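You operate a simulated robot arm through the tools that you are given. There is no shell and no other tool. Be economical: measure what you need, move in short steps, check, and stop when the job is done.

The job below is to be done with a simulated two-armed robot. You get a single attempt, and the scene is never put back.

## Task
Turn the aerial gain dial to +5 dB. Then take the box that says "line box" from the top of the wireless counter and leave it on the top of the earth mat. Then take the tub marked "ties" from the work top of the side shelf and put it on the cue board. Then open the cards drawer, take the twenty amp fuse and leave it in the inside of the cards drawer, then shut the drawer. Then open the headset drawer, take the pink fader cap and leave it in the inside of the headset drawer, then shut the drawer. Then fetch the ten amp fuse and stand it on the packing side of the trunk top. Then press the talk off key to switch it up. Then put the petra name tab on the binder nook of the side shelf. Then fetch the wooden dust brush and set it on top of the basic filter. Then press the mute key twelve to switch it up. Then put the orange fader cap on the top of the wireless counter away on the work top of the side shelf. Then close the ties drawer. Keep to this order. Set down upright: ten amp fuse.

Only the result counts: the job must be done as asked and must still hold three seconds after the hand-in. Knocking over, shifting, dropping, spilling or breaking anything else fails it. A push-on lid holds only when it is set on centred and level and pressed home; a screw cap is set on level and turned clockwise until tight.

## Robot
Two 7-joint arms with two-finger parallel grippers on one trunk, on a base that drives. Base frame: it is fixed to the floor where the robot stands at the start and does not move with it; the origin is under the middle of the robot, x ahead of it, y to its left, z up. Lengths are in mm, angles in degrees, forces in N, time in s.
The left shoulder is at the start at [50, 161, 1148], the right one opposite. With the tool pointing down near the work surface each hand reaches from about 100 to 380 mm from the robot's upright axis, wherever it stands, measured 20 degrees to its own side. Places, roughly: aerial gain dial [700, 100, 900]; basic filter [-1750, 0, 1000]; binder nook of the side shelf (24x63 cm) [380, 1740, 700]; blue line box, grey splitter box [500, 250, 1000]; cable tie tub, rack screw tub, washer tub [250, 750, 750]; cards drawer [600, -2800, 700]; cue board [250, 750, 750]; headset drawer [600, -1200, 700]; inside of the cards drawer [700, -2800, 700]; inside of the headset drawer [700, -1200, 700]; mute key twelve [300, 1900, 800]; orange fader cap (3x4x3 cm) [600, -700, 900]; packing side of the trunk top [-1500, -1700, 800]; petra name tab [0, 1500, 500]; pink fader cap (3x4x3 cm) [300, 1200, 700]; talk off key [300, 1400, 700]; ten amp fuse [250, 1500, 750]; ties drawer [400, -2800, 600]; top of the earth mat (25x25 cm) [620, -2920, 860]; twenty amp fuse [250, 1000, 750]; wooden dust brush (6x3x5 cm) [200, 1700, 400]; work top of the side shelf [400, 1100, 700]. Payload 3.43 kg a hand.
Tool frame (each hand has its own): the origin (TCP) lies between the finger pads and is the grasp point; the fingertips stand 30 mm ahead of it; z points along the fingers, y is the line along which they close. Largest opening 94 mm; finger width 28, thickness 10; the body of the gripper, 50 by 96 mm, starts 55 mm behind the TCP.
Orientation is that of the tool frame in the base frame, as a unit quaternion [w, x, y, z]. With the fingers straight down and closing along the base's y, the tool's x points along the base's -x, its y along +y and its z along -z.

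## Interface
- The arms move only by the tool move_arm. It takes "left_series", "right_series" or both (then of equal length, played together; a hand with none holds still); each is a list of rows, each an object of numbers (a shift or turn left out is 0, a gripper value left out holds the last): "dx", "dy", "dz": the shift along the base's x, y, z in mm; "ax", "ay", "az": the turn, a rotation vector about the base's x, y, z in degrees. In form: [{"dx": .., "dy": .., "dz": .., "ax": .., "ay": .., "az": ..}, ...]. A call has 1 to 20 rows; each row shifts and turns the commanded pose from where the row before left it. "left_fingers" and "right_fingers" are, for a hand that has rows, the finger opening in mm, from 0 to 94, set as the call begins (left out, the last holds). A row lasts 0.2 s, in which the tool goes at most 50 mm and 8.6 degrees; a call with a longer step from one row to the next is refused whole, and so is a gripper value outside its range. A pose out of reach is approached as far as the arm can. The call stops where the force on the tool passes 40 N (or 10 N more than at its start, if that is more) or the arm is blocked; 0.2 s more then pass. Each finger travels about 45 mm/s and halts on what it meets, pressing with about 35 N; the grip force reading is that of the motor and also rises with nothing between the fingers. The clock runs only during rows and for 0.2 s after the last one: add rows that do not move to give the fingers time. It gives the time, the measured TCP pose, the force on the tool (base axes), the opening and the grip force at its end, in the units of the frame above (readings bear some noise), with the torque about the TCP (base axes, N m) and any sound that the robot's microphone picked up, and new pictures: "show" is both (left out), scene, wrist or none (wrist: the cameras of the hands that moved).
- Cameras (640 x 400 px; columns grow to the right, rows downward): "scene" is now at [128.6, 30.3, 1262.8]; the picture's right is [0.26, -0.97, 0.00], its down [-0.59, -0.16, -0.79] and it looks along [0.76, 0.20, -0.61] (base axes); focal length 214 px, centre (320, 200). "left" rides on the left gripper at [76, -14, -102] in its tool frame; the picture's right is [0.18, 0.98, 0.00], its down [-0.75, 0.14, -0.64] and it looks along [-0.63, 0.12, 0.77] (tool axes); focal length 243 px, centre (320, 200). "right" rides on the right gripper at [76, 14, -103] in its tool frame; the picture's right is [-0.18, 0.98, 0.00], its down [-0.75, -0.14, -0.64] and it looks along [-0.63, -0.12, 0.77] (tool axes); focal length 243 px, centre (320, 200). There is no depth. A picture from a camera that has moved, and an enlarged one, comes with that camera's place and axes in the base frame and with its lens. The place of the scene camera against the robot may be out by one fixed shift of up to 12 mm in any direction.
- move_column(by): slides the trunk up (or, below 0, down) by that many mm; the arms and the scene camera ride with it, the base frame stays. It gives what a move gives, with no picture.
- roll_base(legs): drives the robot by 1 to 6 legs, each [ahead, left, turn to the left] in mm, mm and degrees, along the robot's own axes; the way and the turn of a leg run together, so that a leg with both is an arc; at most 1500 mm and 180 degrees a leg. The arms and the cameras ride along, it lands a little off, and it stops where it bumps. It gives what a move gives, and a new picture of the scene camera.
- head_to(pan, tilt): turns the head with the scene camera to pan (to the left, within 80 degrees either way) and tilt (down, from -29 to 69), counted from straight ahead of the robot. It gives what a move gives, and a new picture of the scene camera.
- zoom(camera, box): a new picture of the part [left, top, right, bottom] of that camera's present view, enlarged. The clock stands still meanwhile.
- job_done(): hands the job in; it is judged then, once.

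Work in short steps. Places have to be worked out from the pictures, the camera data and where the tool is seen: move nearer, look again, correct. Check each grasp and each placing, and mend what went wrong. You have 567 turns and 360 pictures in all, those below and enlarged ones among them. Open the grippers and draw the arms clear of the work before you hand the job in, unless the task says otherwise.

The tools are called after "Request:" as a command line: name --argument value ..., lists and objects as JSON in quotes. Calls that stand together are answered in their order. move_arm: Moves the arms, as the interface text tells. Its arguments: {"type":"object","properties":{"left_series":{"type":"array","items":{"type":"object","properties":{"dx":{"type":"number"},"dy":{"type":"number"},"dz":{"type":"number"},"ax":{"type":"number"},"ay":{"type":"number"},"az":{"type":"number"}}}},"left_fingers":{"type":"number"},"right_series":{"type":"array","items":{"type":"object","properties":{"dx":{"type":"number"},"dy":{"type":"number"},"dz":{"type":"number"},"ax":{"type":"number"},"ay":{"type":"number"},"az":{"type":"number"}}}},"right_fingers":{"type":"number"},"show":{"type":"string","enum":["both","scene","wrist","none"]}},"required":[]} The other tools are called the same way: move_column (by) slides the trunk up or down; roll_base (legs) drives the base; head_to (pan, tilt) turns the head that bears the scene camera; zoom (camera, box) takes an enlarged picture of a part of a camera's view; job_done () hands the job in.

At the start:

```text
t: 0.0
left_tcp_pos: [347.7, 460.3, 1171.7]
left_tcp_rot: [0.001, 0.0, 1.0, 0.0]
left_ft_force: [-0.5, 0.1, 0.2]
left_torque: [-0.03, 0.0, 0.03]
left_grip_width: 94.1
left_grasp_force: 0.1
right_tcp_pos: [345.4, 24.9, 1148.2]
right_tcp_rot: [0.0, -0.001, 1.0, 0.0]
right_ft_force: [0.9, 0.3, -1.3]
right_torque: [0.01, -0.01, 0.01]
right_grip_width: 94.0
right_grasp_force: 0.1
trunk travel left (down, up): [-175.0, 92.0]
robot x, y, heading: [4.5, -0.7, 0.1]
head pan, tilt: [15.0, 37.7]
```

scene: 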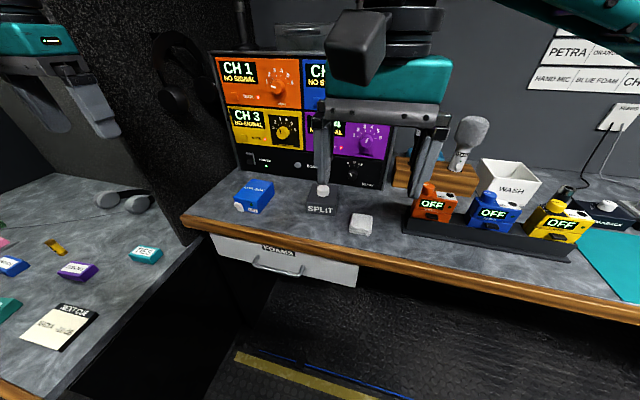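
right: 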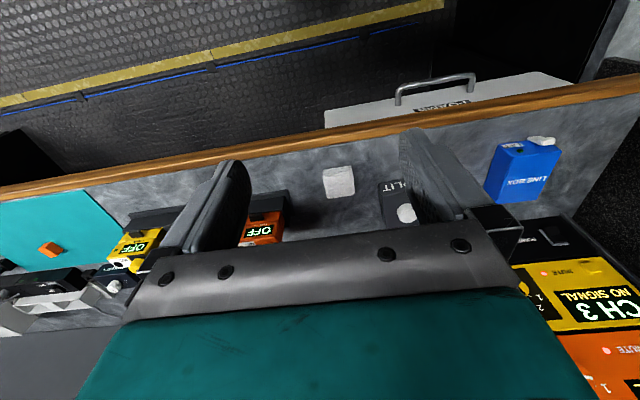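
left: 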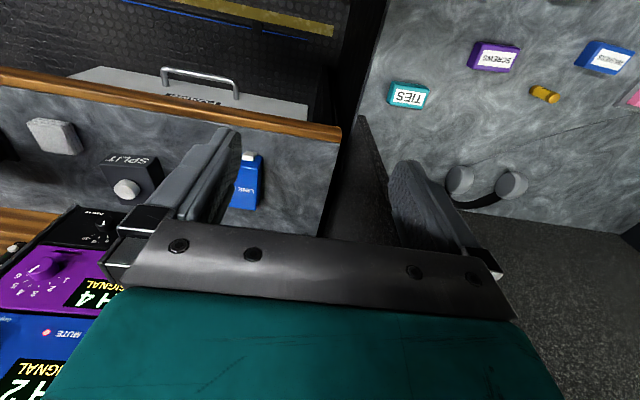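

I look closely at the black strip below the channel panels, where the aerial gain dial should be.

Request:
zoom --camera "scene" --box '[210, 120, 410, 245]'

Request:
zoom --camera "scene" --box '[0, 170, 220, 360]'

```text
3.20 times, centred on (310, 182) of scene
camera zoom: at [128.6, 30.3, 1262.8], right [0.26, -0.97, 0.0], down [-0.59, -0.16, -0.79], along [0.76, 0.2, -0.61], focal length 686 px, centre (352, 256)
```

zoom: 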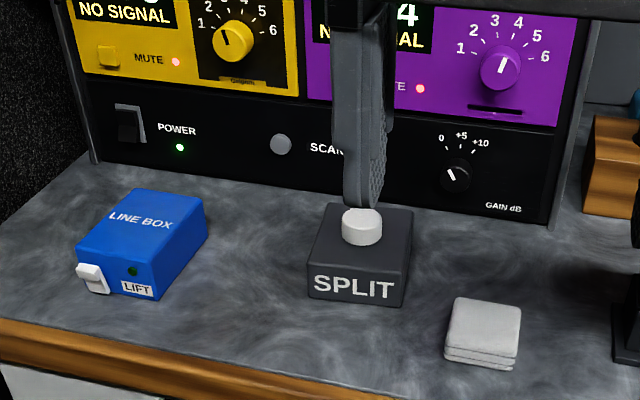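

```text
2.11 times, centred on (110, 265) of scene
camera zoom: at [128.6, 30.3, 1262.8], right [0.26, -0.97, 0.0], down [-0.59, -0.16, -0.79], along [0.76, 0.2, -0.61], focal length 452 px, centre (762, 63)
```

zoom: 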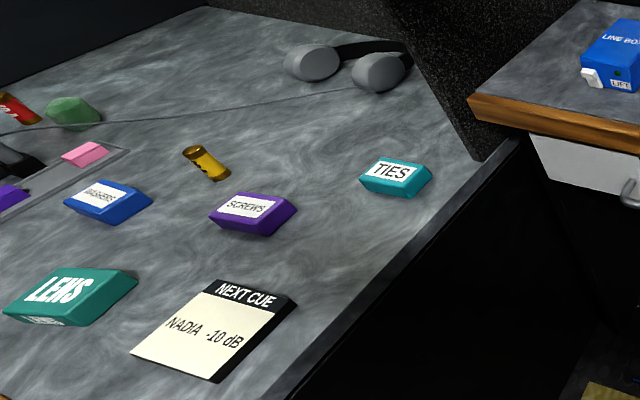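

The gain dial sits low on the black strip around [690, 75, 920]. I want the right hand horizontal with its camera on top, so I roll the tool first and check whether the wrist allows it.

Request:
move_arm --right_series '[{"az": 8.5}, {"az": 8.5}, {"az": 8.5}, {"az": 8.5}, {"az": 8.5}, {"az": 8.5}, {"az": 8.5}, {"az": 8.5}, {"az": 8.5}, {"az": 8.5}, {"az": 8.5}]' --show "none"

```text
t: 2.4
left_tcp_pos: [346.5, 460.4, 1171.4]
left_tcp_rot: [0.0, 0.0, 1.0, 0.0]
left_ft_force: [-0.4, -0.4, 0.1]
left_torque: [0.04, -0.01, 0.0]
left_grip_width: 93.8
left_grasp_force: 0.1
right_tcp_pos: [318.0, 23.9, 1143.4]
right_tcp_rot: [-0.001, 0.728, -0.686, 0.0]
right_ft_force: [0.0, 0.3, 0.3]
right_torque: [-0.02, 0.01, -0.01]
right_grip_width: 94.1
right_grasp_force: 0.0
right hand out of reach, approached as far as the arm can: row 11
trunk travel left (down, up): [-175.0, 92.0]
robot x, y, heading: [1.1, -2.4, 0.3]
head pan, tilt: [15.0, 37.7]
```

The roll stops near 93°. I tilt the hand forward from here and then try rolling further about its own axis.

Request:
move_arm --right_series '[{"ay": -8.5}, {"ay": -8.5}, {"ay": -8.5}, {"ay": -8.5}, {"ay": -8.5}, {"ay": -8.5}, {"ay": -8.5}, {"ay": -8.5}, {"ay": -8.5}, {"ay": -8.5}, {"ay": -5}]' --show "none"

Request:
move_arm --right_series '[{"ax": -8.5}, {"ax": -8.5}, {"ax": -8.5}, {"ax": -8.5}, {"ax": -8.5}, {"ax": -8.5}, {"ax": -8.5}, {"ax": -8.5}, {"ax": -8.5}, {"ax": -8.5}, {"ax": -5}]' --show "both"

```text
t: 4.8
left_tcp_pos: [346.7, 460.8, 1172.5]
left_tcp_rot: [0.0, 0.0, 1.0, 0.0]
left_ft_force: [-0.9, 0.2, -0.6]
left_torque: [-0.02, 0.01, 0.01]
left_grip_width: 94.1
left_grasp_force: 0.1
right_tcp_pos: [323.0, 23.8, 1146.9]
right_tcp_rot: [-0.486, 0.504, -0.493, 0.516]
right_ft_force: [0.0, 0.2, -0.5]
right_torque: [0.0, -0.02, 0.0]
right_grip_width: 94.4
right_grasp_force: 0.1
trunk travel left (down, up): [-175.0, 92.0]
robot x, y, heading: [-3.7, -0.9, 0.2]
head pan, tilt: [15.0, 37.7]
```

```text
t: 6.0
left_tcp_pos: [347.7, 460.9, 1170.9]
left_tcp_rot: [0.001, -0.001, 1.0, -0.001]
left_ft_force: [0.3, -0.4, 0.0]
left_torque: [-0.02, 0.01, -0.01]
left_grip_width: 94.0
left_grasp_force: 0.0
right_tcp_pos: [351.5, -17.4, 1142.4]
right_tcp_rot: [-0.229, 0.62, -0.317, 0.68]
right_ft_force: [-0.1, -1.2, 0.2]
right_torque: [0.02, -0.03, 0.01]
right_grip_width: 94.0
right_grasp_force: 0.1
trunk travel left (down, up): [-175.0, 92.0]
robot x, y, heading: [-1.5, 0.2, -0.2]
head pan, tilt: [15.0, 37.7]
stopped in row 5 (right hand): the arm was blocked; the commanded pose is now the measured one
camera scene: at [127.0, 35.2, 1262.5], right [0.32, -0.95, 0.0], down [-0.58, -0.19, -0.79], along [0.75, 0.25, -0.61], focal length 214 px, centre (320, 200)
camera right: at [239.4, -67.4, 1181.5], right [-0.06, -0.55, -0.83], down [-0.53, 0.72, -0.44], along [0.85, 0.41, -0.33], focal length 243 px, centre (320, 200)
```

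scene: 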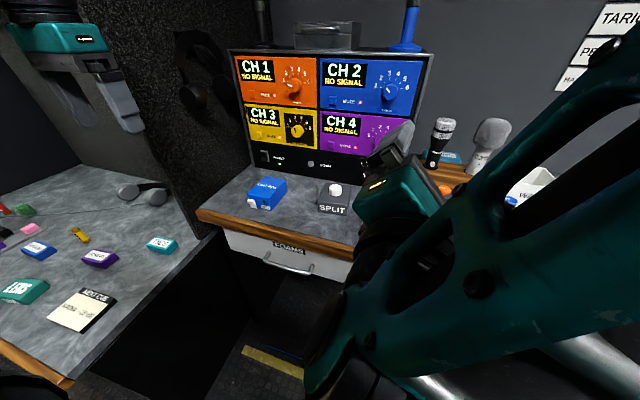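
right: 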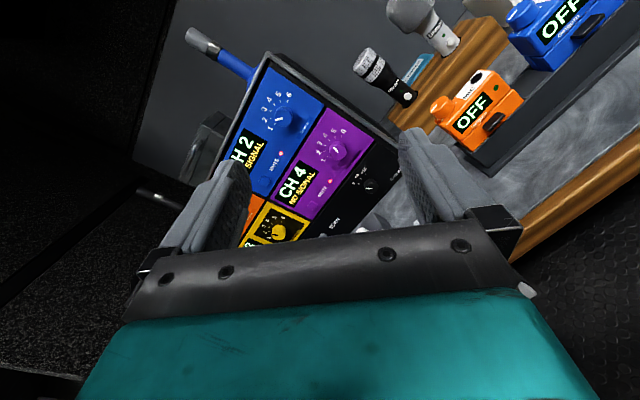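

The roll jammed against the robot's own body, so I undo it and return to the natural orientation (camera underneath), planning a tilted approach instead.

Request:
move_arm --right_series '[{"ax": 8.5}, {"ax": 8.5}, {"ax": 8.5}, {"ax": 8.5}]' --show "none"

```text
t: 7.0
left_tcp_pos: [347.5, 460.3, 1171.7]
left_tcp_rot: [0.0, -0.001, 1.0, 0.001]
left_ft_force: [0.1, 0.1, -0.5]
left_torque: [-0.03, 0.01, -0.01]
left_grip_width: 94.0
left_grasp_force: 0.1
right_tcp_pos: [352.1, -17.1, 1142.0]
right_tcp_rot: [-0.403, 0.526, -0.502, 0.557]
right_ft_force: [-0.7, 0.1, 0.8]
right_torque: [0.01, -0.02, 0.01]
right_grip_width: 94.3
right_grasp_force: 0.1
trunk travel left (down, up): [-175.0, 92.0]
robot x, y, heading: [2.1, -2.0, 0.0]
head pan, tilt: [15.0, 37.7]
```

Request:
move_arm --right_series '[{"ax": 8.5}, {"ax": 8.5}, {"ax": 8.5}, {"ax": 8.5}, {"ax": 8.5}, {"ax": 8.5}, {"ax": 8.5}, {"ax": 8.5}, {"ax": 8.5}, {"ax": 8.5}, {"ay": 8.5}, {"ay": 8.5}, {"ay": 8.5}, {"ay": 4.5}]' --show "both"

```text
t: 10.0
left_tcp_pos: [346.8, 460.4, 1171.3]
left_tcp_rot: [-0.001, 0.0, 1.0, 0.0]
left_ft_force: [0.4, 1.4, -0.4]
left_torque: [-0.01, 0.0, -0.02]
left_grip_width: 93.8
left_grasp_force: 0.0
right_tcp_pos: [351.4, -16.8, 1140.8]
right_tcp_rot: [0.434, -0.132, 0.89, -0.038]
right_ft_force: [0.0, -0.1, -0.5]
right_torque: [0.01, 0.01, 0.0]
right_grip_width: 94.0
right_grasp_force: 0.0
trunk travel left (down, up): [-175.0, 92.0]
robot x, y, heading: [3.4, 1.7, -0.1]
head pan, tilt: [15.0, 37.7]
camera scene: at [128.7, 30.3, 1262.8], right [0.26, -0.97, 0.0], down [-0.59, -0.16, -0.79], along [0.76, 0.2, -0.61], focal length 214 px, centre (320, 200)
camera right: at [223.5, -29.1, 1143.9], right [-0.09, 1.0, -0.04], down [-0.03, 0.04, 1.0], along [1.0, 0.09, 0.03], focal length 243 px, centre (320, 200)
```

scene: 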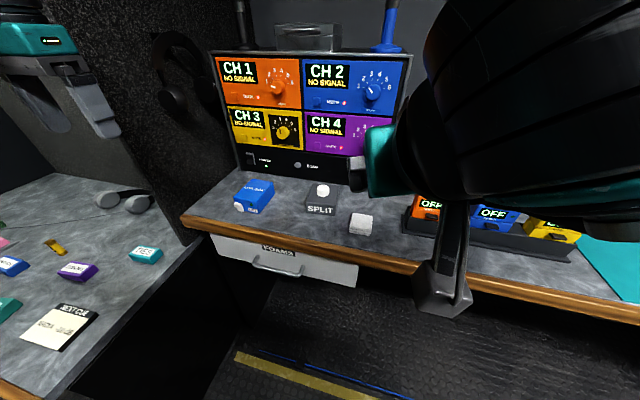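
right: 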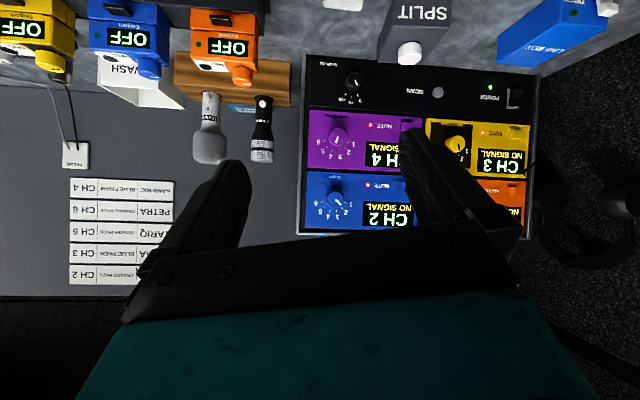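

This wrist view faces the panel squarely (upside down). I enlarge it on the dial to read its pointer and ticks.

Request:
zoom --camera "right" --box '[312, 50, 392, 110]'

```text
6.67 times, centred on (352, 80) of right
camera zoom: at [223.5, -29.1, 1143.9], right [-0.09, 1.0, -0.04], down [-0.03, 0.04, 1.0], along [1.0, 0.09, 0.03], focal length 1618 px, centre (107, 1000)
```

zoom: 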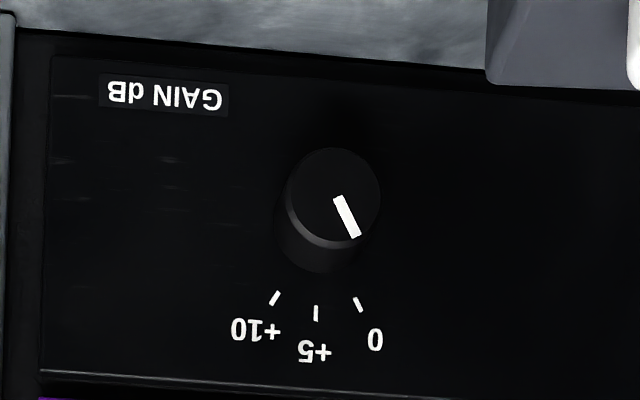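

The dial is at 0 and needs roughly a 30° clockwise turn; I place it near [705, 72, 913]. I square up the tool (45° tilt, fingers closing along y) and move nearer to look again.

Request:
move_arm --right_series '[{"ax": 5.5, "ay": 0.3, "az": -4.3, "dz": -10, "dy": 15}, {"ax": 5.4, "ay": 0.4, "az": -4.4, "dz": -10, "dy": 15}, {"az": -3.1, "ay": 4.6, "dz": -10, "dy": 15}, {"dx": 30, "dy": 15, "dz": -20}, {"dx": 30, "dy": 15, "dz": -20}, {"dx": 30, "dy": 15, "dz": -20}, {"dx": 30, "dz": -15}, {"dx": 30, "dz": -15}, {"dx": 30, "dz": -15}]' --right_fingers 60 --show "both"

```text
t: 12.0
left_tcp_pos: [347.2, 460.7, 1172.4]
left_tcp_rot: [-0.001, 0.0, 1.0, 0.001]
left_ft_force: [-1.0, 0.3, 0.0]
left_torque: [0.0, 0.02, -0.01]
left_grip_width: 93.9
left_grasp_force: 0.0
right_tcp_pos: [531.5, 75.1, 1007.0]
right_tcp_rot: [0.401, 0.002, 0.916, 0.003]
right_ft_force: [0.2, -0.4, 0.1]
right_torque: [0.0, -0.01, 0.0]
right_grip_width: 60.0
right_grasp_force: 0.0
trunk travel left (down, up): [-175.0, 92.0]
robot x, y, heading: [-2.4, 1.1, 0.2]
head pan, tilt: [15.0, 37.7]
camera scene: at [128.9, 30.3, 1262.8], right [0.26, -0.97, 0.0], down [-0.59, -0.16, -0.79], along [0.76, 0.2, -0.61], focal length 214 px, centre (320, 200)
camera right: at [403.8, 88.0, 1019.4], right [0.13, 0.98, 0.14], down [0.04, -0.15, 0.99], along [0.99, -0.12, -0.06], focal length 243 px, centre (320, 200)
```

scene: 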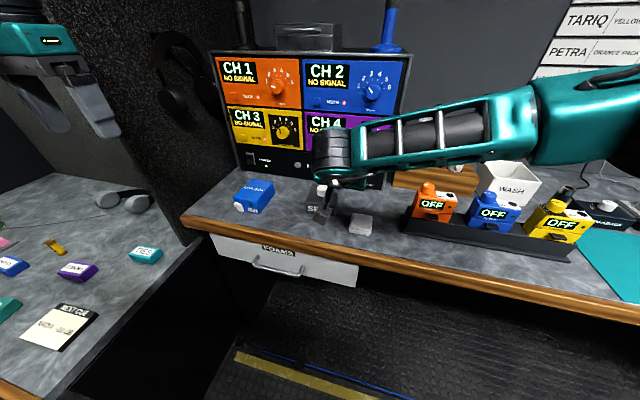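
right: 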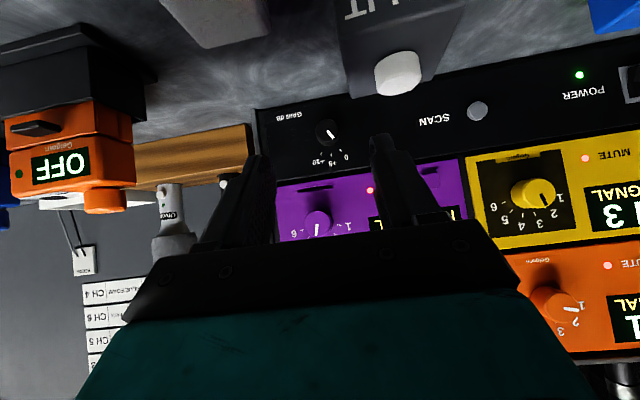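

The dial now triangulates to about [715, 72, 914]. I move to a point 50 mm back along the tool from it.

Request:
move_arm --right_series '[{"dx": 35, "dz": -12}, {"dx": 35, "dy": -1, "dz": -12}, {"dx": 35, "dy": -1, "dz": -12}, {"dx": 32, "dz": -12}]' --right_fingers 50 --show "both"

```text
t: 13.0
left_tcp_pos: [347.6, 460.7, 1172.4]
left_tcp_rot: [0.0, 0.0, 1.0, 0.0]
left_ft_force: [0.4, -0.2, 0.4]
left_torque: [0.0, 0.01, 0.01]
left_grip_width: 93.8
left_grasp_force: 0.0
right_tcp_pos: [668.0, 72.9, 959.7]
right_tcp_rot: [0.4, 0.002, 0.917, 0.002]
right_ft_force: [0.1, -0.5, -0.3]
right_torque: [0.03, 0.03, -0.02]
right_grip_width: 50.2
right_grasp_force: 0.1
trunk travel left (down, up): [-175.0, 92.0]
robot x, y, heading: [-2.9, -2.0, 0.1]
head pan, tilt: [15.0, 37.7]
camera scene: at [128.8, 30.5, 1262.8], right [0.26, -0.97, 0.0], down [-0.59, -0.16, -0.79], along [0.76, 0.2, -0.61], focal length 214 px, centre (320, 200)
camera right: at [540.7, 86.5, 972.9], right [0.13, 0.98, 0.14], down [0.04, -0.15, 0.99], along [0.99, -0.12, -0.06], focal length 243 px, centre (320, 200)
```

scene: 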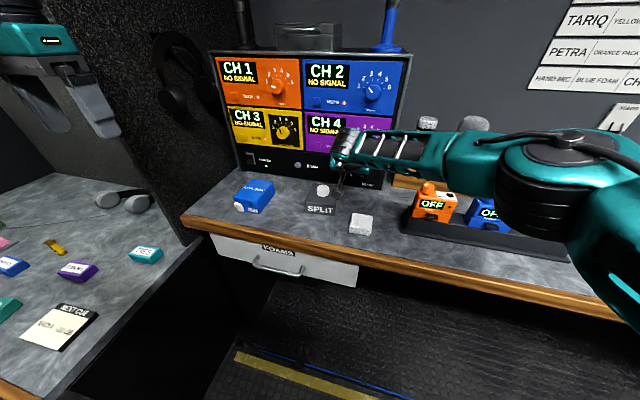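
right: 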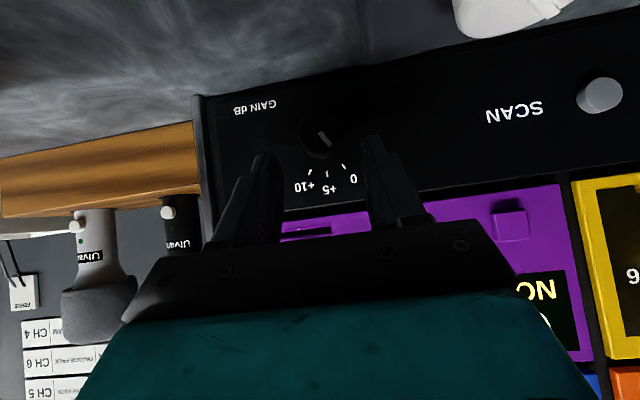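

The fingers straddle the dial. I push in along the tool axis by about 50 mm in small steps.

Request:
move_arm --right_series '[{"dx": 9, "dz": -9}, {"dx": 9, "dz": -9}, {"dx": 9, "dz": -9}, {"dx": 8, "dz": -8}, {}]' --show "both"

```text
t: 13.9
left_tcp_pos: [342.9, 459.2, 1173.3]
left_tcp_rot: [0.002, 0.0, 1.0, 0.0]
left_ft_force: [0.0, -0.9, 0.2]
left_torque: [0.0, 0.0, 0.02]
left_grip_width: 94.0
left_grasp_force: 0.0
right_tcp_pos: [690.1, 78.2, 933.5]
right_tcp_rot: [0.403, -0.002, 0.915, 0.004]
right_ft_force: [-28.2, -1.7, 15.6]
right_torque: [-0.6, -0.22, -0.85]
right_grip_width: 51.6
right_grasp_force: 1.3
trunk travel left (down, up): [-175.0, 92.0]
robot x, y, heading: [-4.4, -1.9, 0.0]
head pan, tilt: [15.0, 37.7]
stopped in row 4 (right hand): the force on the tool passed its limit (the readings are from after the stop); the commanded pose is now the measured one
camera scene: at [122.7, 29.3, 1263.7], right [0.26, -0.97, 0.0], down [-0.59, -0.16, -0.79], along [0.77, 0.2, -0.61], focal length 214 px, centre (320, 200)
camera right: at [564.3, 90.4, 946.0], right [0.12, 0.98, 0.14], down [0.04, -0.15, 0.99], along [0.99, -0.11, -0.05], focal length 243 px, centre (320, 200)
```

scene: 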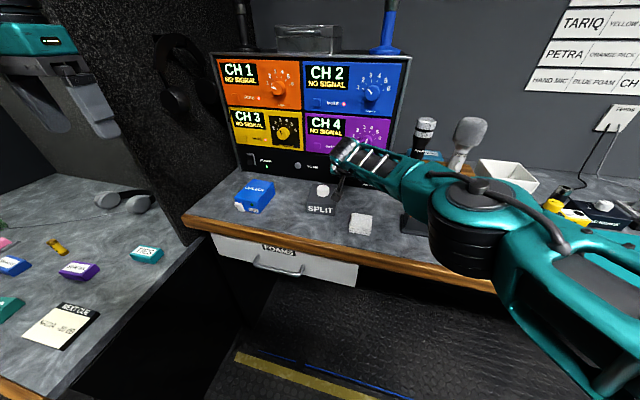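
right: 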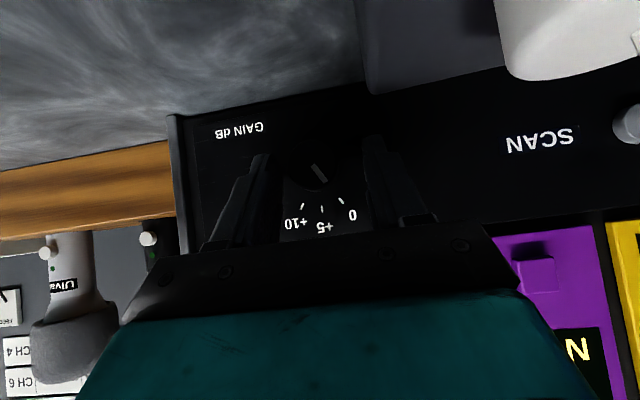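

The fingertips touched the panel (≈x 722). I enlarge the view to see how the knob sits between the fingers.

Request:
zoom --camera "right" --box '[230, 100, 430, 225]'

```text
3.20 times, centred on (330, 162) of right
camera zoom: at [564.3, 90.4, 946.0], right [0.12, 0.98, 0.14], down [0.04, -0.15, 0.99], along [0.99, -0.11, -0.05], focal length 776 px, centre (288, 320)
```

zoom: 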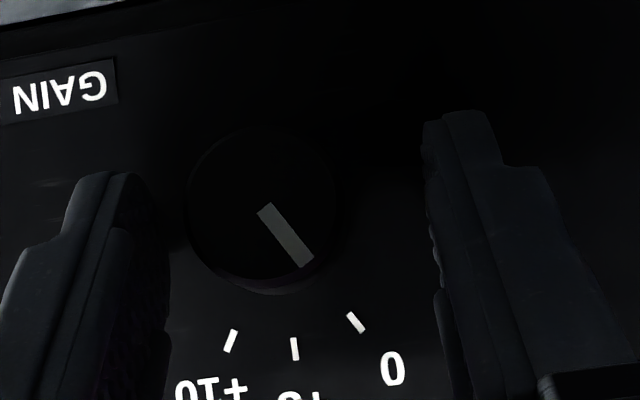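

The knob (face ≈ [700–713, 73, 917], 29 mm wide) lies between the pads near the fingertips. I back off 3 mm, recentre, and close on it.

Request:
move_arm --right_series '[{"dx": -4, "dy": -5, "dz": -4}, {"dz": -2}]' --show "none"

Request:
move_arm --right_series '[{}, {}, {}, {}]' --right_fingers 0 --show "wrist"

```text
t: 14.5
left_tcp_pos: [345.3, 460.3, 1171.4]
left_tcp_rot: [0.002, 0.0, 1.0, 0.0]
left_ft_force: [-1.2, 0.3, -0.6]
left_torque: [-0.01, -0.01, 0.0]
left_grip_width: 93.9
left_grasp_force: 0.0
right_tcp_pos: [692.2, 69.4, 925.3]
right_tcp_rot: [0.401, 0.002, 0.916, 0.002]
right_ft_force: [-10.5, -1.7, 7.8]
right_torque: [0.26, -0.16, 0.23]
right_grip_width: 49.2
right_grasp_force: 0.0
trunk travel left (down, up): [-175.0, 92.0]
robot x, y, heading: [-1.9, -0.2, -0.0]
head pan, tilt: [15.0, 37.7]
```

```text
t: 15.5
left_tcp_pos: [346.0, 461.9, 1170.8]
left_tcp_rot: [0.0, 0.0, 1.0, -0.001]
left_ft_force: [-0.2, 1.1, -0.5]
left_torque: [0.02, 0.01, 0.0]
left_grip_width: 94.1
left_grasp_force: 0.0
right_tcp_pos: [692.9, 74.0, 922.1]
right_tcp_rot: [0.399, -0.002, 0.917, 0.004]
right_ft_force: [0.5, 13.7, -1.5]
right_torque: [0.07, -0.53, 0.18]
right_grip_width: 29.3
right_grasp_force: 44.9
trunk travel left (down, up): [-175.0, 92.0]
robot x, y, heading: [-2.2, -1.9, 0.0]
head pan, tilt: [15.0, 37.7]
camera right: at [564.4, 86.3, 935.3], right [0.12, 0.98, 0.14], down [0.04, -0.15, 0.99], along [0.99, -0.11, -0.06], focal length 243 px, centre (320, 200)
```

right: 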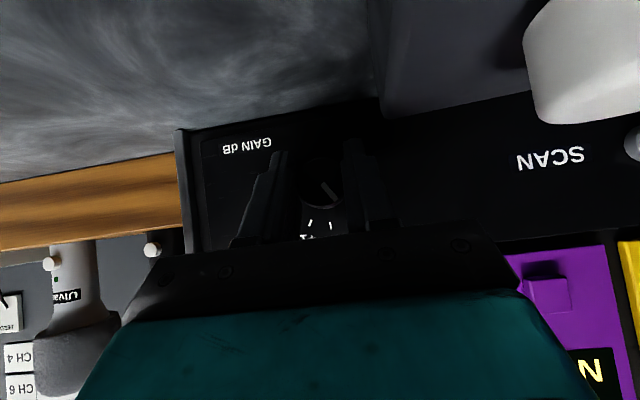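

The knob is gripped (29 mm). I turn it clockwise 30° about base x and look.

Request:
move_arm --right_series '[{"ax": 6, "dy": -0.4}, {"ax": 6, "dy": -0.4}, {"ax": 6, "dy": -0.4}, {"ax": 6, "dy": -0.4}, {"ax": 6, "dy": -0.4}, {}]' --show "wrist"

```text
t: 16.9
left_tcp_pos: [346.9, 462.8, 1170.3]
left_tcp_rot: [0.0, 0.0, 1.0, -0.001]
left_ft_force: [-0.4, -0.2, -0.1]
left_torque: [0.01, 0.0, -0.03]
left_grip_width: 94.3
left_grasp_force: 0.1
right_tcp_pos: [692.0, 70.6, 922.4]
right_tcp_rot: [0.385, 0.103, 0.885, 0.241]
right_ft_force: [-3.6, 15.0, -4.6]
right_torque: [0.08, -0.06, 0.28]
right_grip_width: 29.3
right_grasp_force: 45.0
trunk travel left (down, up): [-175.0, 92.0]
robot x, y, heading: [-1.1, -1.6, 0.2]
head pan, tilt: [15.0, 37.7]
camera right: at [564.4, 75.6, 940.2], right [0.12, 0.78, 0.61], down [0.04, -0.62, 0.78], along [0.99, -0.07, -0.11], focal length 243 px, centre (320, 200)
```

right: 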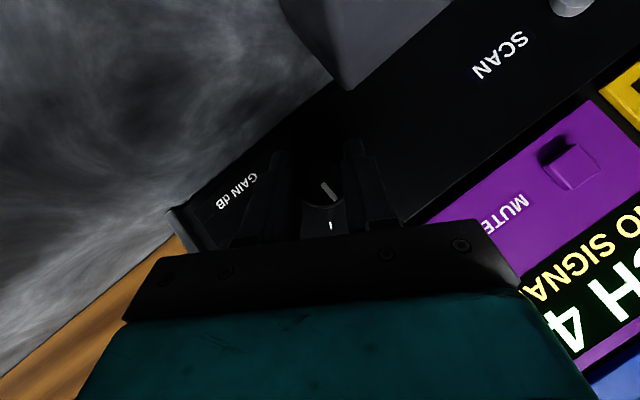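

Request:
zoom --camera "right" --box '[280, 160, 380, 240]'

```text
5.00 times, centred on (330, 200) of right
camera zoom: at [564.4, 75.6, 940.2], right [0.12, 0.78, 0.61], down [0.04, -0.62, 0.78], along [0.99, -0.07, -0.11], focal length 1213 px, centre (270, 200)
```

zoom: 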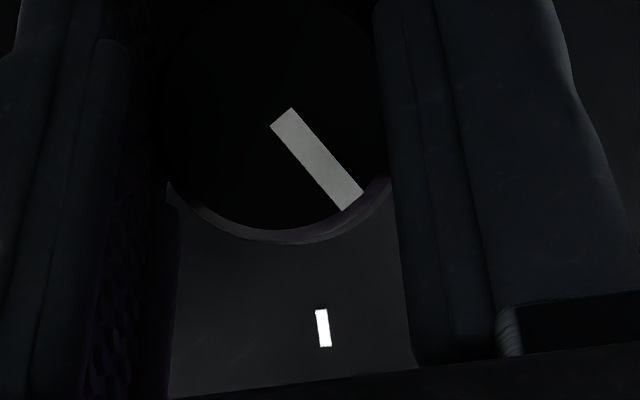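

The pointer now reads straight up (within 1.5°), which is the +5 tick. I add a last degree, open, and retreat.

Request:
move_arm --right_series '[{"ax": 1.3}, {}]' --show "none"

Request:
move_arm --right_series '[{}, {}, {}, {"dx": -15, "dz": 14}, {"dx": -20, "dz": 18}, {"dx": -20, "dz": 18}, {"dx": -20, "dz": 18}]' --right_fingers 56 --show "wrist"

```text
t: 17.5
left_tcp_pos: [347.0, 461.5, 1170.2]
left_tcp_rot: [0.0, 0.0, 1.0, 0.0]
left_ft_force: [0.3, -0.1, -0.4]
left_torque: [0.0, -0.02, 0.04]
left_grip_width: 94.1
left_grasp_force: 0.1
right_tcp_pos: [692.0, 72.1, 920.6]
right_tcp_rot: [0.385, 0.108, 0.882, 0.249]
right_ft_force: [-4.0, 15.5, -6.4]
right_torque: [0.03, -0.13, 0.25]
right_grip_width: 29.4
right_grasp_force: 45.1
trunk travel left (down, up): [-175.0, 92.0]
robot x, y, heading: [-4.0, -2.4, -0.2]
head pan, tilt: [15.0, 37.7]
```

```text
t: 19.1
left_tcp_pos: [346.3, 459.7, 1172.8]
left_tcp_rot: [0.001, -0.001, 1.0, 0.0]
left_ft_force: [-0.2, -0.1, -0.6]
left_torque: [0.0, 0.0, -0.01]
left_grip_width: 94.3
left_grasp_force: 0.0
right_tcp_pos: [616.9, 66.7, 991.4]
right_tcp_rot: [0.385, 0.108, 0.882, 0.25]
right_ft_force: [-0.4, 0.0, -0.5]
right_torque: [0.04, -0.01, 0.0]
right_grip_width: 55.9
right_grasp_force: 0.0
trunk travel left (down, up): [-175.0, 92.0]
robot x, y, heading: [-3.4, -0.2, 0.0]
head pan, tilt: [15.0, 37.7]
camera right: at [490.2, 71.9, 1010.2], right [0.12, 0.77, 0.63], down [0.04, -0.64, 0.77], along [0.99, -0.07, -0.11], focal length 243 px, centre (320, 200)
```

right: 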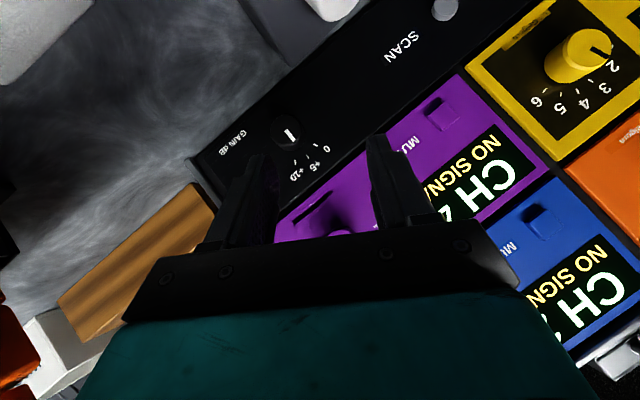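

Request:
zoom --camera "right" --box '[250, 100, 350, 200]'

```text
4.00 times, centred on (300, 150) of right
camera zoom: at [490.2, 71.9, 1010.2], right [0.12, 0.77, 0.63], down [0.04, -0.64, 0.77], along [0.99, -0.07, -0.11], focal length 970 px, centre (400, 400)
```

zoom: 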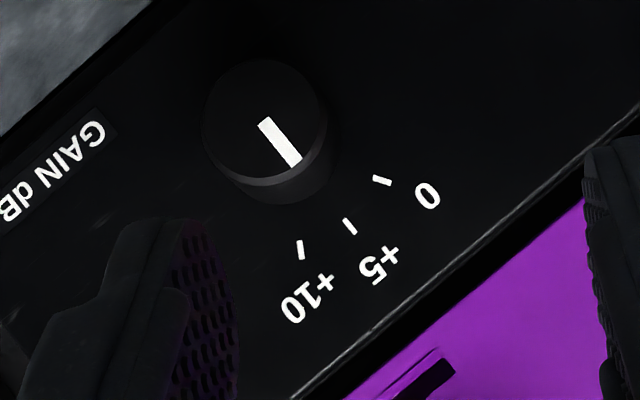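

The pointer lines up with the +5 tick, so the dial is done. Now I draw the right hand back and bring the left hand nearer to the blue line box to measure it.

Request:
move_arm --right_series '[{"ax": -4, "dx": -30, "dy": -12, "dz": 15}, {"ax": -4, "dx": -30, "dy": -12, "dz": 15}, {"ax": -4, "dx": -30, "dy": -12, "dz": 15}, {"ax": -4, "dx": -30, "dy": -12, "dz": 15}, {"ax": -4, "dx": -30, "dy": -12, "dz": 15}, {"ax": -4, "dx": -30, "dy": -12, "dz": 15}, {"ax": -4, "dx": -30, "dy": -12, "dz": 15}, {"ax": -3.3, "dx": -30, "dy": -12, "dz": 15}]' --left_series '[{"dx": 19, "dy": -12, "dz": -14}, {"dx": 19, "dy": -12, "dz": -14}, {"dx": 19, "dy": -12, "dz": -14}, {"dx": 19, "dy": -12, "dz": -14}, {"dx": 19, "dy": -12, "dz": -14}, {"dx": 19, "dy": -12, "dz": -14}, {"dx": 19, "dy": -12, "dz": -14}, {"dx": 19, "dy": -12, "dz": -14}]' --show "both"

```text
t: 20.9
left_tcp_pos: [497.9, 361.5, 1061.3]
left_tcp_rot: [-0.001, -0.001, 1.0, 0.0]
left_ft_force: [-0.5, -0.1, 1.1]
left_torque: [0.0, -0.02, 0.02]
left_grip_width: 94.0
left_grasp_force: 0.0
right_tcp_pos: [377.4, -29.0, 1112.4]
right_tcp_rot: [0.4, 0.0, 0.917, 0.002]
right_ft_force: [-0.4, 0.6, 0.5]
right_torque: [-0.05, 0.0, -0.02]
right_grip_width: 56.2
right_grasp_force: 0.1
trunk travel left (down, up): [-175.0, 92.0]
robot x, y, heading: [0.2, 0.7, -0.1]
head pan, tilt: [15.0, 37.7]
camera scene: at [128.0, 30.0, 1262.8], right [0.26, -0.97, 0.0], down [-0.59, -0.16, -0.79], along [0.76, 0.2, -0.61], focal length 214 px, centre (320, 200)
camera right: at [250.0, -15.4, 1125.3], right [0.13, 0.98, 0.14], down [0.04, -0.15, 0.99], along [0.99, -0.12, -0.06], focal length 243 px, centre (320, 200)
camera left: at [423.0, 347.8, 1162.4], right [-0.19, 0.98, 0.0], down [0.75, 0.14, 0.64], along [0.63, 0.12, -0.77], focal length 243 px, centre (320, 200)
```

scene: 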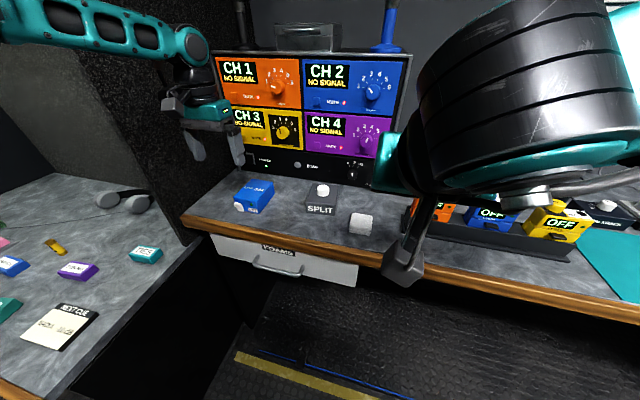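
right: 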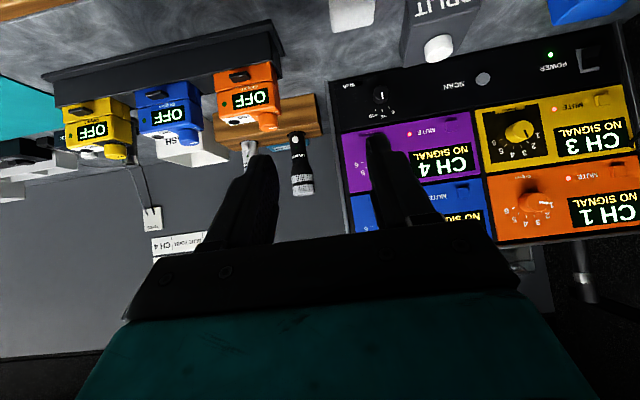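
left: 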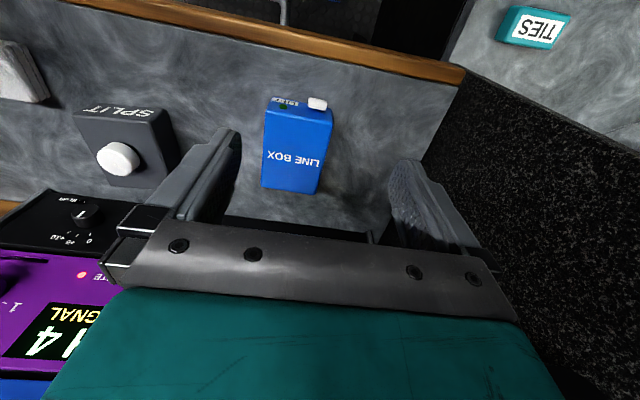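

The line box top is about 77 mm wide in y and 110 mm long, centred near [580, 345], top z ≈ 895. I go above it for a refined look.

Request:
move_arm --left_series '[{"dx": 20, "dy": -4, "dz": -24, "az": 3}, {"dx": 20, "dy": -4, "dz": -24}, {"dx": 20, "dy": -4, "dz": -24}, {"dx": 20, "dy": -4, "dz": -24}]' --left_fingers 94 --show "wrist"

```text
t: 21.9
left_tcp_pos: [576.0, 347.5, 963.9]
left_tcp_rot: [0.001, -0.025, 1.0, 0.001]
left_ft_force: [-0.1, -0.8, 0.2]
left_torque: [-0.02, -0.02, 0.01]
left_grip_width: 94.1
left_grasp_force: 0.0
left hand out of reach, approached as far as the arm can: row 4
right_tcp_pos: [377.3, -28.3, 1111.6]
right_tcp_rot: [0.4, 0.001, 0.916, 0.003]
right_ft_force: [-0.1, -0.4, 0.5]
right_torque: [-0.02, 0.01, -0.03]
right_grip_width: 55.9
right_grasp_force: 0.1
trunk travel left (down, up): [-175.0, 92.0]
robot x, y, heading: [3.5, 3.7, 0.1]
head pan, tilt: [15.0, 37.7]
camera left: at [501.1, 329.1, 1066.3], right [-0.24, 0.97, 0.0], down [0.74, 0.18, 0.64], along [0.63, 0.15, -0.77], focal length 243 px, centre (320, 200)
```

left: 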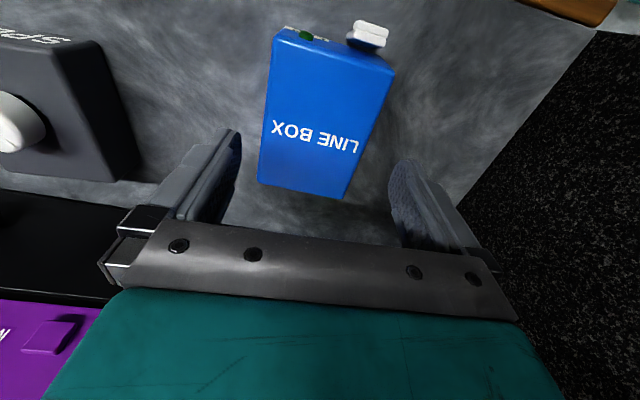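

The box top spans x 525–631, y 306–385, z ≈ 897, well centred under the hand; the arm is at its reach limit, so I lower the trunk to bring the hand down over the box.

Request:
move_column --by -40

Request:
zoom --camera "left" --box '[0, 0, 640, 400]'

```text
t: 22.8
left_tcp_pos: [575.1, 348.2, 924.7]
left_tcp_rot: [0.001, -0.025, 1.0, 0.0]
left_ft_force: [0.3, -0.7, 0.9]
left_torque: [-0.03, -0.02, 0.01]
left_grip_width: 94.0
left_grasp_force: 0.1
right_tcp_pos: [377.9, -28.3, 1072.6]
right_tcp_rot: [0.401, 0.001, 0.916, 0.002]
right_ft_force: [0.2, -0.1, -0.7]
right_torque: [-0.01, 0.03, 0.0]
right_grip_width: 55.9
right_grasp_force: 0.2
trunk travel left (down, up): [-135.0, 132.0]
robot x, y, heading: [-1.7, 2.6, -0.3]
head pan, tilt: [15.0, 37.7]
```

```text
1.00 times, centred on (320, 200) of left
camera zoom: at [500.6, 329.2, 1026.8], right [-0.24, 0.97, 0.0], down [0.74, 0.18, 0.64], along [0.63, 0.15, -0.77], focal length 243 px, centre (320, 200)
```

zoom: 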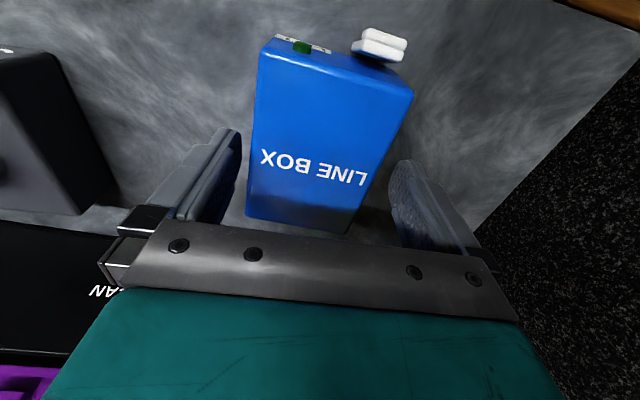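

The fingers straddle the box with clearance on both sides. I lower another 22 mm and close.

Request:
move_column --by -22

Request:
move_arm --left_series '[{}, {}, {}, {}, {}]' --left_fingers 70 --show "wrist"

```text
t: 23.4
left_tcp_pos: [575.3, 347.6, 902.8]
left_tcp_rot: [0.001, -0.027, 1.0, 0.0]
left_ft_force: [0.6, 0.4, 0.5]
left_torque: [0.01, -0.01, -0.02]
left_grip_width: 93.9
left_grasp_force: 0.1
right_tcp_pos: [376.6, -28.9, 1050.2]
right_tcp_rot: [0.4, 0.002, 0.917, 0.001]
right_ft_force: [1.0, -0.1, 0.1]
right_torque: [0.03, 0.02, 0.0]
right_grip_width: 55.9
right_grasp_force: 0.0
trunk travel left (down, up): [-113.0, 154.0]
robot x, y, heading: [-2.8, -2.6, 0.1]
head pan, tilt: [15.0, 37.7]
```

```text
t: 24.6
left_tcp_pos: [575.0, 347.2, 902.2]
left_tcp_rot: [0.002, -0.026, 1.0, 0.001]
left_ft_force: [0.3, -1.5, 0.1]
left_torque: [-0.12, -0.06, -0.01]
left_grip_width: 80.2
left_grasp_force: 34.9
right_tcp_pos: [379.0, -28.5, 1049.9]
right_tcp_rot: [0.4, 0.001, 0.917, 0.002]
right_ft_force: [-0.3, -0.2, 0.3]
right_torque: [0.0, -0.03, 0.01]
right_grip_width: 55.9
right_grasp_force: 0.0
trunk travel left (down, up): [-113.0, 154.0]
robot x, y, heading: [-2.4, -3.7, 0.2]
head pan, tilt: [15.0, 37.7]
camera left: at [500.8, 329.2, 1004.8], right [-0.24, 0.97, 0.0], down [0.74, 0.18, 0.64], along [0.63, 0.15, -0.77], focal length 243 px, centre (320, 200)
```

left: 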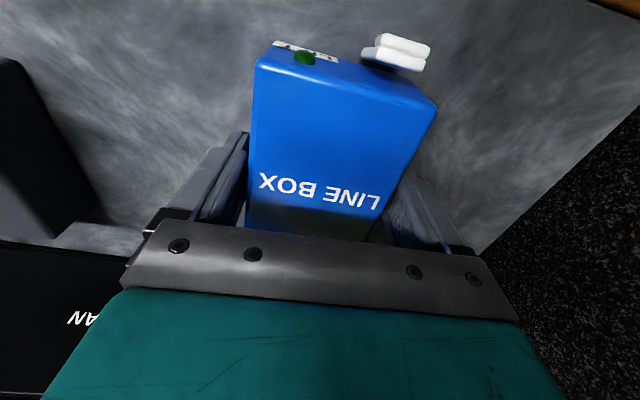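

The box is held (80 mm). I lift it with the trunk, then draw the arm back clear of the counter.

Request:
move_column --by 120

Request:
move_arm --left_series '[{"dx": -35, "dy": -5, "dz": 10}, {"dx": -35, "dy": -5, "dz": 10}, {"dx": -35, "dy": -5, "dz": 10}, {"dx": -35, "dy": -5, "dz": 10}, {"dx": -35, "dy": -5, "dz": 10}, {"dx": -35, "dy": -5, "dz": 10}]' --right_series '[{"dx": -10, "dy": -20, "dz": 5, "ay": 8}, {"dx": -10, "dy": -20, "dz": 5, "ay": 8}, {"dx": -10, "dy": -20, "dz": 5, "ay": 8}, {"dx": -10, "dy": -20, "dz": 5, "ay": 8}, {"dx": -10, "dy": -20, "dz": 5, "ay": 8}, {"dx": -10, "dy": -20, "dz": 5, "ay": 6.5}]' --show "scene"

Request:
head_to --pan -50 --tilt 25

```text
t: 26.1
left_tcp_pos: [577.0, 347.0, 1022.4]
left_tcp_rot: [0.001, -0.026, 1.0, 0.0]
left_ft_force: [0.3, -0.1, -3.8]
left_torque: [-0.01, -0.02, 0.0]
left_grip_width: 80.5
left_grasp_force: 35.5
right_tcp_pos: [378.0, -27.8, 1169.3]
right_tcp_rot: [0.4, 0.001, 0.917, 0.002]
right_ft_force: [-0.1, -0.4, -0.3]
right_torque: [0.04, -0.03, -0.01]
right_grip_width: 55.9
right_grasp_force: 0.0
trunk travel left (down, up): [-233.0, 34.0]
robot x, y, heading: [-1.1, 1.1, 0.0]
head pan, tilt: [15.0, 37.7]
```

```text
t: 27.6
left_tcp_pos: [363.1, 315.6, 1082.8]
left_tcp_rot: [0.002, -0.026, 1.0, 0.0]
left_ft_force: [-0.5, 0.2, -2.9]
left_torque: [-0.04, -0.03, -0.04]
left_grip_width: 80.1
left_grasp_force: 35.0
right_tcp_pos: [317.7, -148.8, 1199.6]
right_tcp_rot: [0.005, 0.001, 1.0, 0.002]
right_ft_force: [0.4, -0.4, 0.6]
right_torque: [-0.02, -0.04, -0.03]
right_grip_width: 55.8
right_grasp_force: 0.1
trunk travel left (down, up): [-233.0, 34.0]
robot x, y, heading: [2.4, -1.8, 0.3]
head pan, tilt: [15.0, 37.7]
camera scene: at [127.3, 30.0, 1320.9], right [0.26, -0.97, 0.0], down [-0.59, -0.16, -0.79], along [0.77, 0.2, -0.61], focal length 214 px, centre (320, 200)
```

scene: 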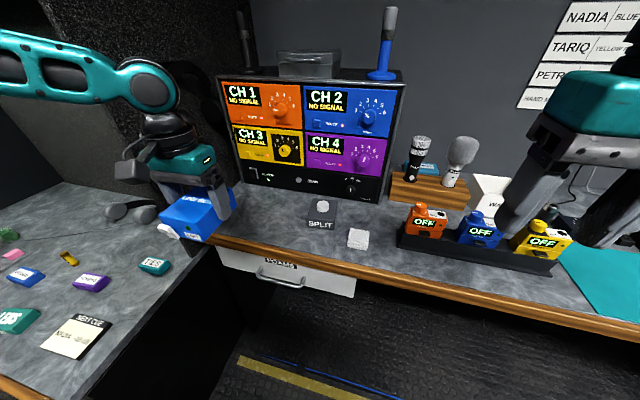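

```text
t: 28.9
left_tcp_pos: [363.2, 315.2, 1082.0]
left_tcp_rot: [0.0, -0.026, 1.0, 0.0]
left_ft_force: [-0.1, 0.3, -2.7]
left_torque: [-0.02, -0.02, -0.02]
left_grip_width: 79.8
left_grasp_force: 35.4
right_tcp_pos: [319.8, -148.7, 1200.4]
right_tcp_rot: [0.006, 0.001, 1.0, 0.002]
right_ft_force: [-0.6, 0.6, 0.5]
right_torque: [0.02, 0.0, -0.02]
right_grip_width: 55.8
right_grasp_force: 0.0
trunk travel left (down, up): [-233.0, 34.0]
robot x, y, heading: [-1.0, -0.5, 0.0]
head pan, tilt: [-50.0, 25.0]
camera scene: at [103.8, -62.5, 1340.6], right [-0.77, -0.64, 0.0], down [-0.27, 0.32, -0.91], along [0.58, -0.69, -0.42], focal length 214 px, centre (320, 200)
```

scene: 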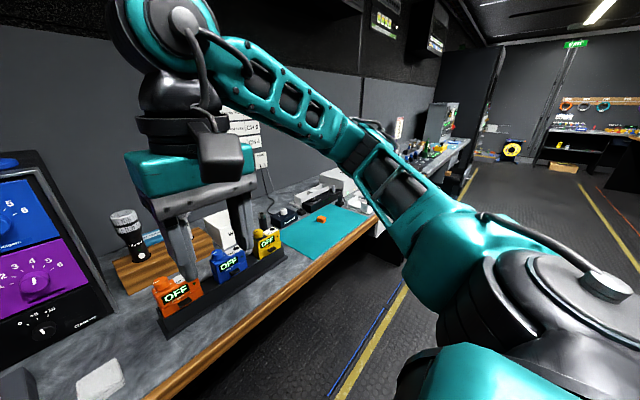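

The floor to the right looks clear. I drive sideways to the right along the counter, toward the far counter with the earth mat.

Request:
roll_base --legs '[[0, -1500, 0]]'

```text
t: 36.5
left_tcp_pos: [383.2, -1193.7, 1081.8]
left_tcp_rot: [0.0, -0.047, 0.999, 0.0]
left_ft_force: [-0.1, -0.7, -2.5]
left_torque: [-0.01, 0.01, 0.01]
left_grip_width: 79.6
left_grasp_force: 35.2
right_tcp_pos: [356.3, -1660.1, 1201.0]
right_tcp_rot: [0.007, -0.019, 1.0, 0.002]
right_ft_force: [-0.2, -0.4, 0.2]
right_torque: [0.0, 0.01, -0.01]
right_grip_width: 55.7
right_grasp_force: 0.0
trunk travel left (down, up): [-233.0, 34.0]
robot x, y, heading: [32.4, -1524.7, 2.1]
head pan, tilt: [-50.0, 25.0]
camera scene: at [138.2, -1583.1, 1340.6], right [-0.74, -0.67, 0.0], down [-0.29, 0.31, -0.91], along [0.61, -0.67, -0.42], focal length 214 px, centre (320, 200)
```

scene: 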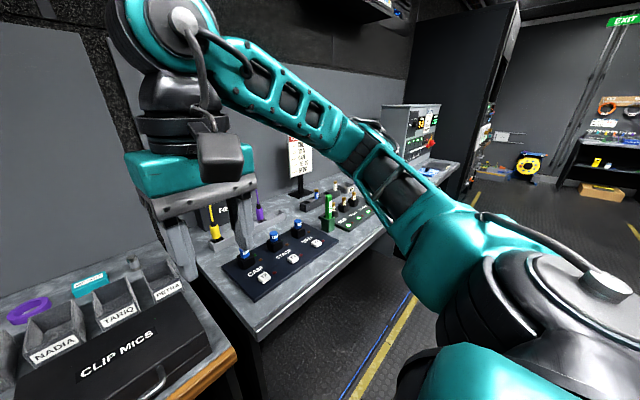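

The base drifted 32 mm forward and 2° left. I correct and continue to the right.

Request:
roll_base --legs '[[0, 0, -2.5], [-60, -1500, -1]]'

```text
refused: leg 2 is longer than a leg can be; nothing moved
```

Request:
roll_base --legs '[[0, 0, -2.5], [-60, -1450, -1]]'

```text
t: 44.1
left_tcp_pos: [339.3, -2660.9, 1083.4]
left_tcp_rot: [0.001, -0.032, 0.999, -0.001]
left_ft_force: [0.6, -0.5, -3.8]
left_torque: [0.0, 0.01, 0.0]
left_grip_width: 79.4
left_grasp_force: 35.0
right_tcp_pos: [299.2, -3126.4, 1199.5]
right_tcp_rot: [0.006, -0.004, 1.0, 0.002]
right_ft_force: [0.3, -0.1, -0.7]
right_torque: [0.03, -0.02, 0.0]
right_grip_width: 55.9
right_grasp_force: 0.1
trunk travel left (down, up): [-233.0, 34.0]
robot x, y, heading: [-26.5, -2979.8, 0.5]
head pan, tilt: [-50.0, 25.0]
camera scene: at [82.9, -3042.9, 1340.6], right [-0.76, -0.65, 0.0], down [-0.28, 0.32, -0.91], along [0.59, -0.69, -0.42], focal length 214 px, centre (320, 200)
```

scene: 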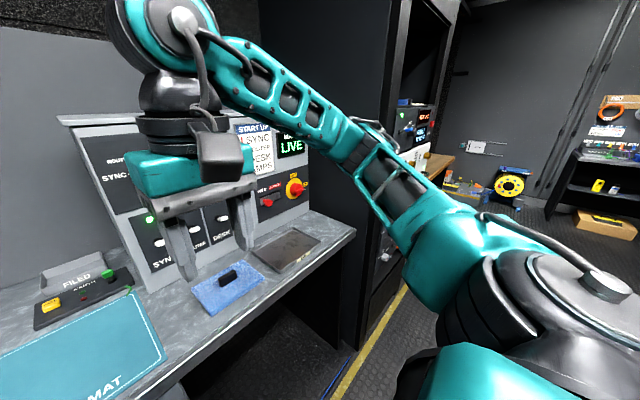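

Now the mat (reading "…MAT") appears left. I turn the head ahead-left and down to see it whole.

Request:
head_to --pan 5 --tilt 35

```text
t: 45.3
left_tcp_pos: [338.8, -2661.9, 1082.2]
left_tcp_rot: [0.0, -0.032, 0.999, 0.0]
left_ft_force: [0.2, -0.2, -2.1]
left_torque: [-0.06, -0.04, 0.01]
left_grip_width: 79.2
left_grasp_force: 35.2
right_tcp_pos: [298.9, -3125.9, 1199.5]
right_tcp_rot: [0.007, -0.004, 1.0, 0.001]
right_ft_force: [0.3, -0.5, 0.0]
right_torque: [-0.03, 0.01, 0.0]
right_grip_width: 56.1
right_grasp_force: 0.0
trunk travel left (down, up): [-233.0, 34.0]
robot x, y, heading: [-21.9, -2980.5, 0.6]
head pan, tilt: [5.0, 35.0]
camera scene: at [110.6, -2964.2, 1324.9], right [0.1, -1.0, 0.0], down [-0.57, -0.06, -0.82], along [0.82, 0.08, -0.57], focal length 214 px, centre (320, 200)
```

scene: 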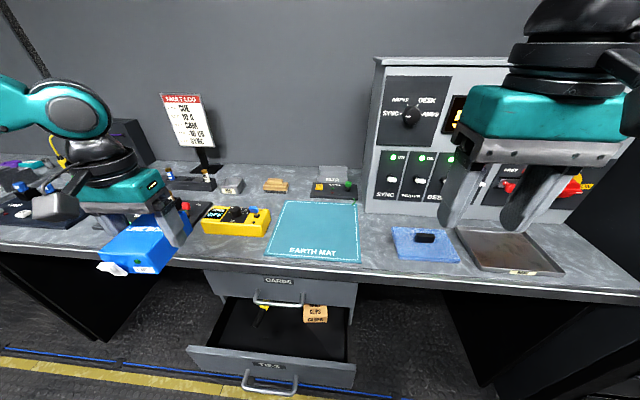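

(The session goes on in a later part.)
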